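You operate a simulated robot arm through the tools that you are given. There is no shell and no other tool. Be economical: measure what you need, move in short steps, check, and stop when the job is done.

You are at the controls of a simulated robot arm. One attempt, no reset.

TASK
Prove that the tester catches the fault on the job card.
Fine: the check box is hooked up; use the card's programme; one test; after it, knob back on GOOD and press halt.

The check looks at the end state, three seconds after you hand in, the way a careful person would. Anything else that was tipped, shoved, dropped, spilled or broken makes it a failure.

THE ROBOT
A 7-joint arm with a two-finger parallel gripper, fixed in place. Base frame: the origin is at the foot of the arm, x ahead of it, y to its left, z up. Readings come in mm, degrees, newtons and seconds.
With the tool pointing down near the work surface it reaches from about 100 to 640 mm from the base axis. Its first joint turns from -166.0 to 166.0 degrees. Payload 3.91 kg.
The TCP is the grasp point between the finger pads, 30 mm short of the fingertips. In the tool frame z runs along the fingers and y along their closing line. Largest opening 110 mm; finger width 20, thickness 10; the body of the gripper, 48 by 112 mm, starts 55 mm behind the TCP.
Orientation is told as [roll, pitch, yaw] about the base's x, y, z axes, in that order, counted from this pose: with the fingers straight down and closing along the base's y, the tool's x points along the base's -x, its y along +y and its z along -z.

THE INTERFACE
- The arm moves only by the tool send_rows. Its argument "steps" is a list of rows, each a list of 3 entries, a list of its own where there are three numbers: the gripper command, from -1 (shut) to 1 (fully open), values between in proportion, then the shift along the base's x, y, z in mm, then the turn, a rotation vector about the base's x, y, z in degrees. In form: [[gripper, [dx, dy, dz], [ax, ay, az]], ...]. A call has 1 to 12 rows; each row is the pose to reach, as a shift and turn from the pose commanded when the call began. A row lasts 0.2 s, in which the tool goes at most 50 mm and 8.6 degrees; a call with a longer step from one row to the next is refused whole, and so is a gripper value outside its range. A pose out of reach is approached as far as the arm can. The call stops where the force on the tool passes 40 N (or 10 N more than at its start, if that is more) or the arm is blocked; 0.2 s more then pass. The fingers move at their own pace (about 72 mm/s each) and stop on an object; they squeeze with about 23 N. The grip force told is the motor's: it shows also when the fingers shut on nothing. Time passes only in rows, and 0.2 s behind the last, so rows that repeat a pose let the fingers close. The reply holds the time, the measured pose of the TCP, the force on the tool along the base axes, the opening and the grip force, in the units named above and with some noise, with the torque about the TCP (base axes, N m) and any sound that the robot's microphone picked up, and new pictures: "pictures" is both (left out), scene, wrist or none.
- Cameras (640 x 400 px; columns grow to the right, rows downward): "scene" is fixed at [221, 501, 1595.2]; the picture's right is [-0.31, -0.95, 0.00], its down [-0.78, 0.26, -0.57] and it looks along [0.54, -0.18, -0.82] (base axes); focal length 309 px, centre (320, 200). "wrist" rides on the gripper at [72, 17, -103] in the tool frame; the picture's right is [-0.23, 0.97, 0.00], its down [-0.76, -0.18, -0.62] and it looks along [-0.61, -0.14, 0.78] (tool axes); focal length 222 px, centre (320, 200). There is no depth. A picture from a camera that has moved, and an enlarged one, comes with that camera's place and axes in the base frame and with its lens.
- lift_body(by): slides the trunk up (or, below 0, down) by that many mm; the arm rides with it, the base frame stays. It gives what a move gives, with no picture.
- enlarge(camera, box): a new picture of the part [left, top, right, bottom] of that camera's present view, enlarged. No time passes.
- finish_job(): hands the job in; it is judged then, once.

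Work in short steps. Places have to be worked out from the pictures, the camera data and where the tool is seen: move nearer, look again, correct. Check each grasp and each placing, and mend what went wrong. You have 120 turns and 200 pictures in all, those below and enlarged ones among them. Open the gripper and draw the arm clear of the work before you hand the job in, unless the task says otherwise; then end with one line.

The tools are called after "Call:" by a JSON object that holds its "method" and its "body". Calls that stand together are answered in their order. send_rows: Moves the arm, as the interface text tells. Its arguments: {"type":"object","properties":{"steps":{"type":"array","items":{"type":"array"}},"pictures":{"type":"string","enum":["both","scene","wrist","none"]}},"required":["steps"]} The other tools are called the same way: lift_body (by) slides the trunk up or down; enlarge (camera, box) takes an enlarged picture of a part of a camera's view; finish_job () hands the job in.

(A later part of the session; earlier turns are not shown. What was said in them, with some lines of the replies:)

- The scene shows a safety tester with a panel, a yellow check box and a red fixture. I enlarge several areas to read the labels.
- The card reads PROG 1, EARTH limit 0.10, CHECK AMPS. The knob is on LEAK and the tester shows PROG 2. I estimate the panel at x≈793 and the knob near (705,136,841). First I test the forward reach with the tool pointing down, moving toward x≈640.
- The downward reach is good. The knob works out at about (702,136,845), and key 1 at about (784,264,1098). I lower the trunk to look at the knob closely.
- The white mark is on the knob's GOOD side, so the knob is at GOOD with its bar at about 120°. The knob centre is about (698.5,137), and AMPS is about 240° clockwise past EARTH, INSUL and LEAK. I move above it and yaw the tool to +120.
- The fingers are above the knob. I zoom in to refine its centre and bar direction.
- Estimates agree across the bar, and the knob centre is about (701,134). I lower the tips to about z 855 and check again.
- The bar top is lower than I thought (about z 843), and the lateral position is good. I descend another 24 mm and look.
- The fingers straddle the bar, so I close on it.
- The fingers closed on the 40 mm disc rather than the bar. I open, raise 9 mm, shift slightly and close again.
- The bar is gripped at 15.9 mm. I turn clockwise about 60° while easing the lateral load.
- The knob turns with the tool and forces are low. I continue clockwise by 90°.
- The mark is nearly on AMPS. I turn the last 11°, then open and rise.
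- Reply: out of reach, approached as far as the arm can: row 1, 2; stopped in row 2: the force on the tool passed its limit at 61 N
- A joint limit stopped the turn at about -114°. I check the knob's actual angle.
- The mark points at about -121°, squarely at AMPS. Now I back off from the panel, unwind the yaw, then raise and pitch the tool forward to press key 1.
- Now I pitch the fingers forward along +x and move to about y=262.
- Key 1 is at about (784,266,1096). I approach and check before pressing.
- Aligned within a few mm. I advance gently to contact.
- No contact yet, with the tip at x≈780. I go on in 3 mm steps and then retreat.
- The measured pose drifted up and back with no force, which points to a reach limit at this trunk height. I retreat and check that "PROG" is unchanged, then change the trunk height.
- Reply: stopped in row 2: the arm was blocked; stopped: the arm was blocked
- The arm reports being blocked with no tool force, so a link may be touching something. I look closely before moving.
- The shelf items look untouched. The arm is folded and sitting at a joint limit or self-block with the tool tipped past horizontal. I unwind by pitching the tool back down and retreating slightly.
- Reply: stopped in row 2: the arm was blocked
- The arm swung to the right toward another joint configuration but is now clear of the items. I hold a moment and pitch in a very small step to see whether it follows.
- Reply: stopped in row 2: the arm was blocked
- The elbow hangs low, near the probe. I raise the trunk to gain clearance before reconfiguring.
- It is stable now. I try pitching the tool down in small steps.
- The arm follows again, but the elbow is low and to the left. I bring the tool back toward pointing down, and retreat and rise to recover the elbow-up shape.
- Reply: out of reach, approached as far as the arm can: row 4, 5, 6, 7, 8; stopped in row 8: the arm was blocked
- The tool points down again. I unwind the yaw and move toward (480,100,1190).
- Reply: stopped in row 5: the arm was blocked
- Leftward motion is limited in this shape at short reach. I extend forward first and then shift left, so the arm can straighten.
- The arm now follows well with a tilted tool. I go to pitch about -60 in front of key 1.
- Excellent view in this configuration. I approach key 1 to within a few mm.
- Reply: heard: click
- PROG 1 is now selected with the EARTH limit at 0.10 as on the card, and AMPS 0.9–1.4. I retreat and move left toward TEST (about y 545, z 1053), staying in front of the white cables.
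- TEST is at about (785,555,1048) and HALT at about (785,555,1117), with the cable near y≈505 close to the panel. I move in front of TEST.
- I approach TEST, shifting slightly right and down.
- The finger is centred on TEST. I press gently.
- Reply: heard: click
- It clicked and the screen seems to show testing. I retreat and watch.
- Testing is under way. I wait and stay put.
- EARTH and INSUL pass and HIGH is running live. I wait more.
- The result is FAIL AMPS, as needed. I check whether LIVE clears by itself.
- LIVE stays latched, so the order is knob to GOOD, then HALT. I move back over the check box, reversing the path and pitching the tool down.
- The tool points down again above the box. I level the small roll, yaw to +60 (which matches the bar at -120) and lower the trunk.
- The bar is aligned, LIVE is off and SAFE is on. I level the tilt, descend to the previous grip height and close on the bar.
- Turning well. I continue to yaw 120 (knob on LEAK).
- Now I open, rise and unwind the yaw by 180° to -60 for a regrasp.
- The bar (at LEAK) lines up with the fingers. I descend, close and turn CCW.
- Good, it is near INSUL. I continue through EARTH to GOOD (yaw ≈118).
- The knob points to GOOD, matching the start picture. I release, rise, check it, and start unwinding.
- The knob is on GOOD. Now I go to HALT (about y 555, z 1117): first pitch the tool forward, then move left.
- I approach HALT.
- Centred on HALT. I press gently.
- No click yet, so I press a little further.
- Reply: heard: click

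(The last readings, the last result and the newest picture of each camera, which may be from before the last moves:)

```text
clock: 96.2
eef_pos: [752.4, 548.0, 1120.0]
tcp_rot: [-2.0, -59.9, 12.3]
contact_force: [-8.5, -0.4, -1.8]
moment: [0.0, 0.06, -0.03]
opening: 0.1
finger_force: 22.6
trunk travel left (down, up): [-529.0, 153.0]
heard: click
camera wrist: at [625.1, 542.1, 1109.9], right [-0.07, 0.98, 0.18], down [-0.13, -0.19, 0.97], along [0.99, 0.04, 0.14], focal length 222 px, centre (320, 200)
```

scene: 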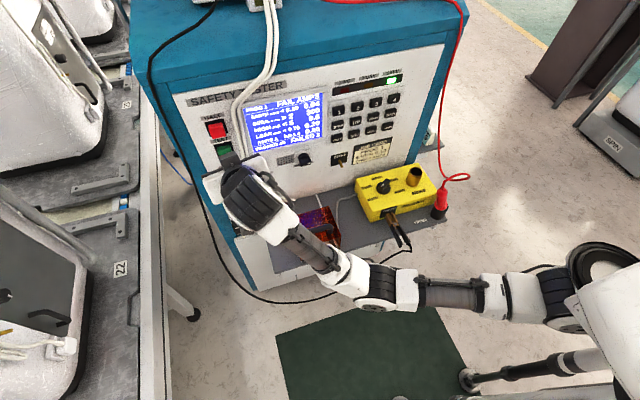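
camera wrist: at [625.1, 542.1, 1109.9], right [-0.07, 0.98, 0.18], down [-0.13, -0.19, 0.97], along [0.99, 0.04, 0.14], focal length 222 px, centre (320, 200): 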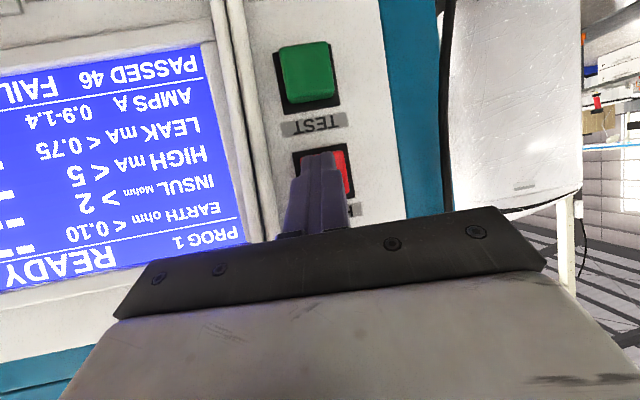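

HALT clicked and the tester is back to READY. I retreat clear, open the gripper and check the whole scene.

Call:
{"method": "send_rows", "body": {"steps": [[-1, [-40, 0, 0], [0, 0, 0]], [-1, [-85, 0, 0], [0, 0, 0]], [-1, [-110, -30, 10], [0, 0, -3]], [-1, [-120, -75, 20], [0, 0, -6]], [-1, [-130, -120, 30], [0, 0, -9]], [-0.5, [-140, -165, 30], [0, 0, -9]], [0, [-150, -205, 30], [0, 0, -9]], [0.5, [-150, -235, 30], [0, 0, -9]]]}}

Call:
{"method": "enlarge", "body": {"camera": "scene", "box": [230, 60, 410, 172]}}

Call:
{"method": "enlarge", "body": {"camera": "scene", "box": [310, 145, 470, 245]}}

```text
clock: 98.0
eef_pos: [604.2, 313.0, 1150.4]
tcp_rot: [-2.2, -59.9, 3.3]
contact_force: [0.5, 0.2, 0.0]
moment: [0.0, 0.01, 0.01]
opening: 82.5
finger_force: 0.0
trunk travel left (down, up): [-529.0, 153.0]
camera wrist: at [476.2, 326.4, 1139.9], right [0.09, 0.98, 0.18], down [-0.15, -0.16, 0.97], along [0.98, -0.11, 0.14], focal length 222 px, centre (320, 200)
```

scene: 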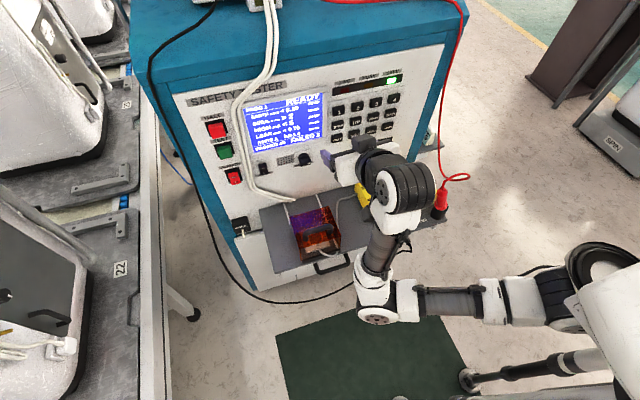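
wrist: 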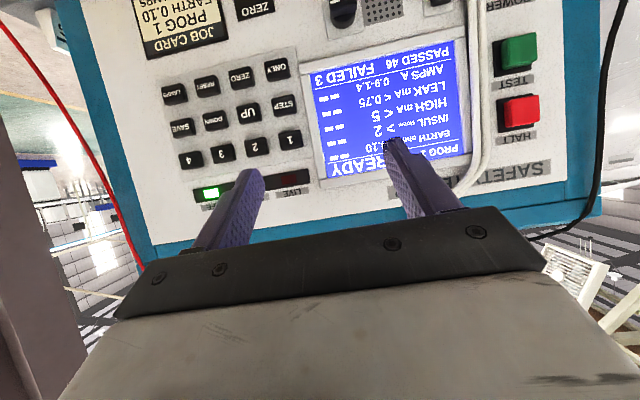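

```text
3.56 times, centred on (320, 116) of scene
camera zoom: at [221.0, 501.0, 1595.2], right [-0.31, -0.95, 0.0], down [-0.78, 0.26, -0.57], along [0.54, -0.18, -0.82], focal length 1099 px, centre (320, 499)
```

zoom: 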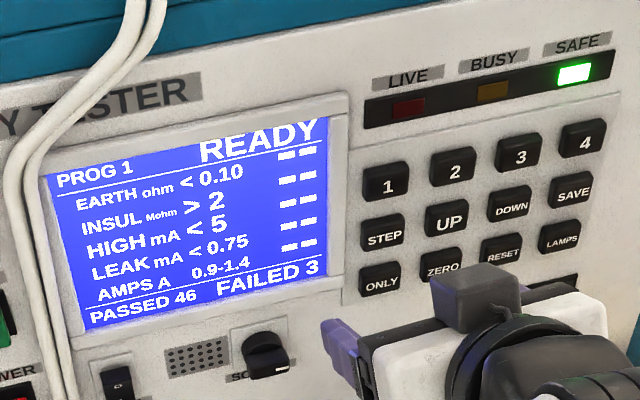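

```text
4.00 times, centred on (390, 195) of scene
camera zoom: at [221.0, 501.0, 1595.2], right [-0.31, -0.95, 0.0], down [-0.78, 0.26, -0.57], along [0.54, -0.18, -0.82], focal length 1236 px, centre (40, 220)
```

zoom: 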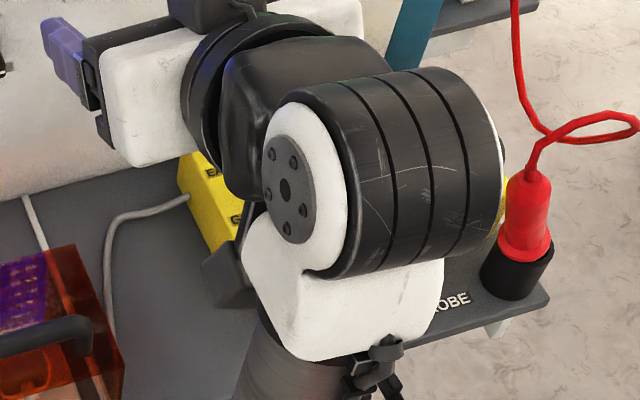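

The tester shows READY, PROG 1 and SAFE, the probe and fixture are undisturbed, and the knob was confirmed on GOOD. I back off a little more with the gripper open and take a last look at the box.

Call:
{"method": "send_rows", "body": {"steps": [[1, [-30, 40, 10], [0, 0, 0]], [1, [-60, 80, 20], [0, 0, 0]], [1, [-60, 120, 30], [0, 0, 0]]], "pictures": "none"}}

Call:
{"method": "enlarge", "body": {"camera": "scene", "box": [310, 145, 470, 245]}}

```text
refused: row 1 steps farther than a row can; nothing moved
```

```text
4.00 times, centred on (390, 195) of scene
camera zoom: at [221.0, 501.0, 1595.2], right [-0.31, -0.95, 0.0], down [-0.78, 0.26, -0.57], along [0.54, -0.18, -0.82], focal length 1236 px, centre (40, 220)
```

zoom: 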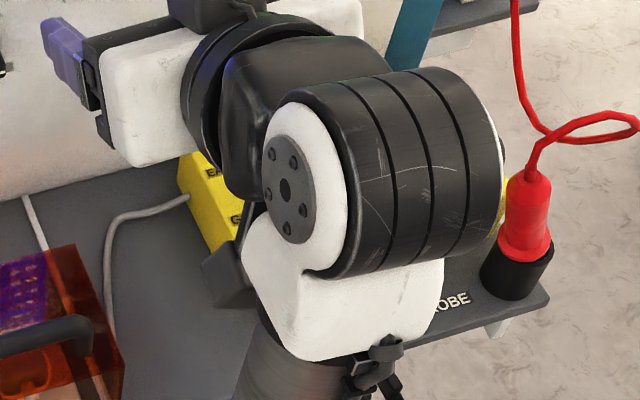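

The step was too long, so I repeat it with shorter rows.

Call:
{"method": "send_rows", "body": {"steps": [[1, [-15, 30, 5], [0, 0, 0]], [1, [-30, 60, 10], [0, 0, 0]], [1, [-40, 95, 15], [0, 0, 0]], [1, [-40, 130, 15], [0, 0, 0]]], "pictures": "none"}}

Call:
{"method": "enlarge", "body": {"camera": "scene", "box": [310, 145, 470, 245]}}

```text
clock: 99.0
eef_pos: [564.7, 442.9, 1166.1]
tcp_rot: [-2.0, -59.9, 3.2]
contact_force: [-0.2, 0.4, -0.5]
moment: [-0.01, -0.04, 0.03]
opening: 109.9
finger_force: 0.1
trunk travel left (down, up): [-529.0, 153.0]
```

```text
4.00 times, centred on (390, 195) of scene
camera zoom: at [221.0, 501.0, 1595.2], right [-0.31, -0.95, 0.0], down [-0.78, 0.26, -0.57], along [0.54, -0.18, -0.82], focal length 1236 px, centre (40, 220)
```

zoom: 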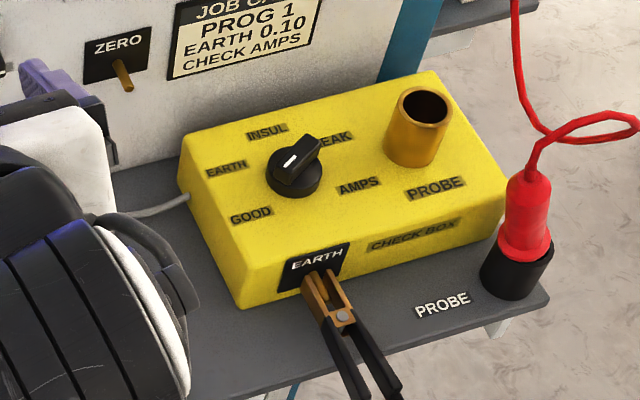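

The knob is on GOOD, the box, clip and probe are undisturbed, and the arm is clear with the gripper open. I hand in.

Call:
{"method": "finish_job", "body": {}}

```text
The job is handed in.
```

The tester caught the fault: one test on PROG 1 with the check box on AMPS gave FAIL AMPS (0.30 A against 0.9–1.4); the knob is back on GOOD, HALT was pressed, and the tester shows READY and SAFE.
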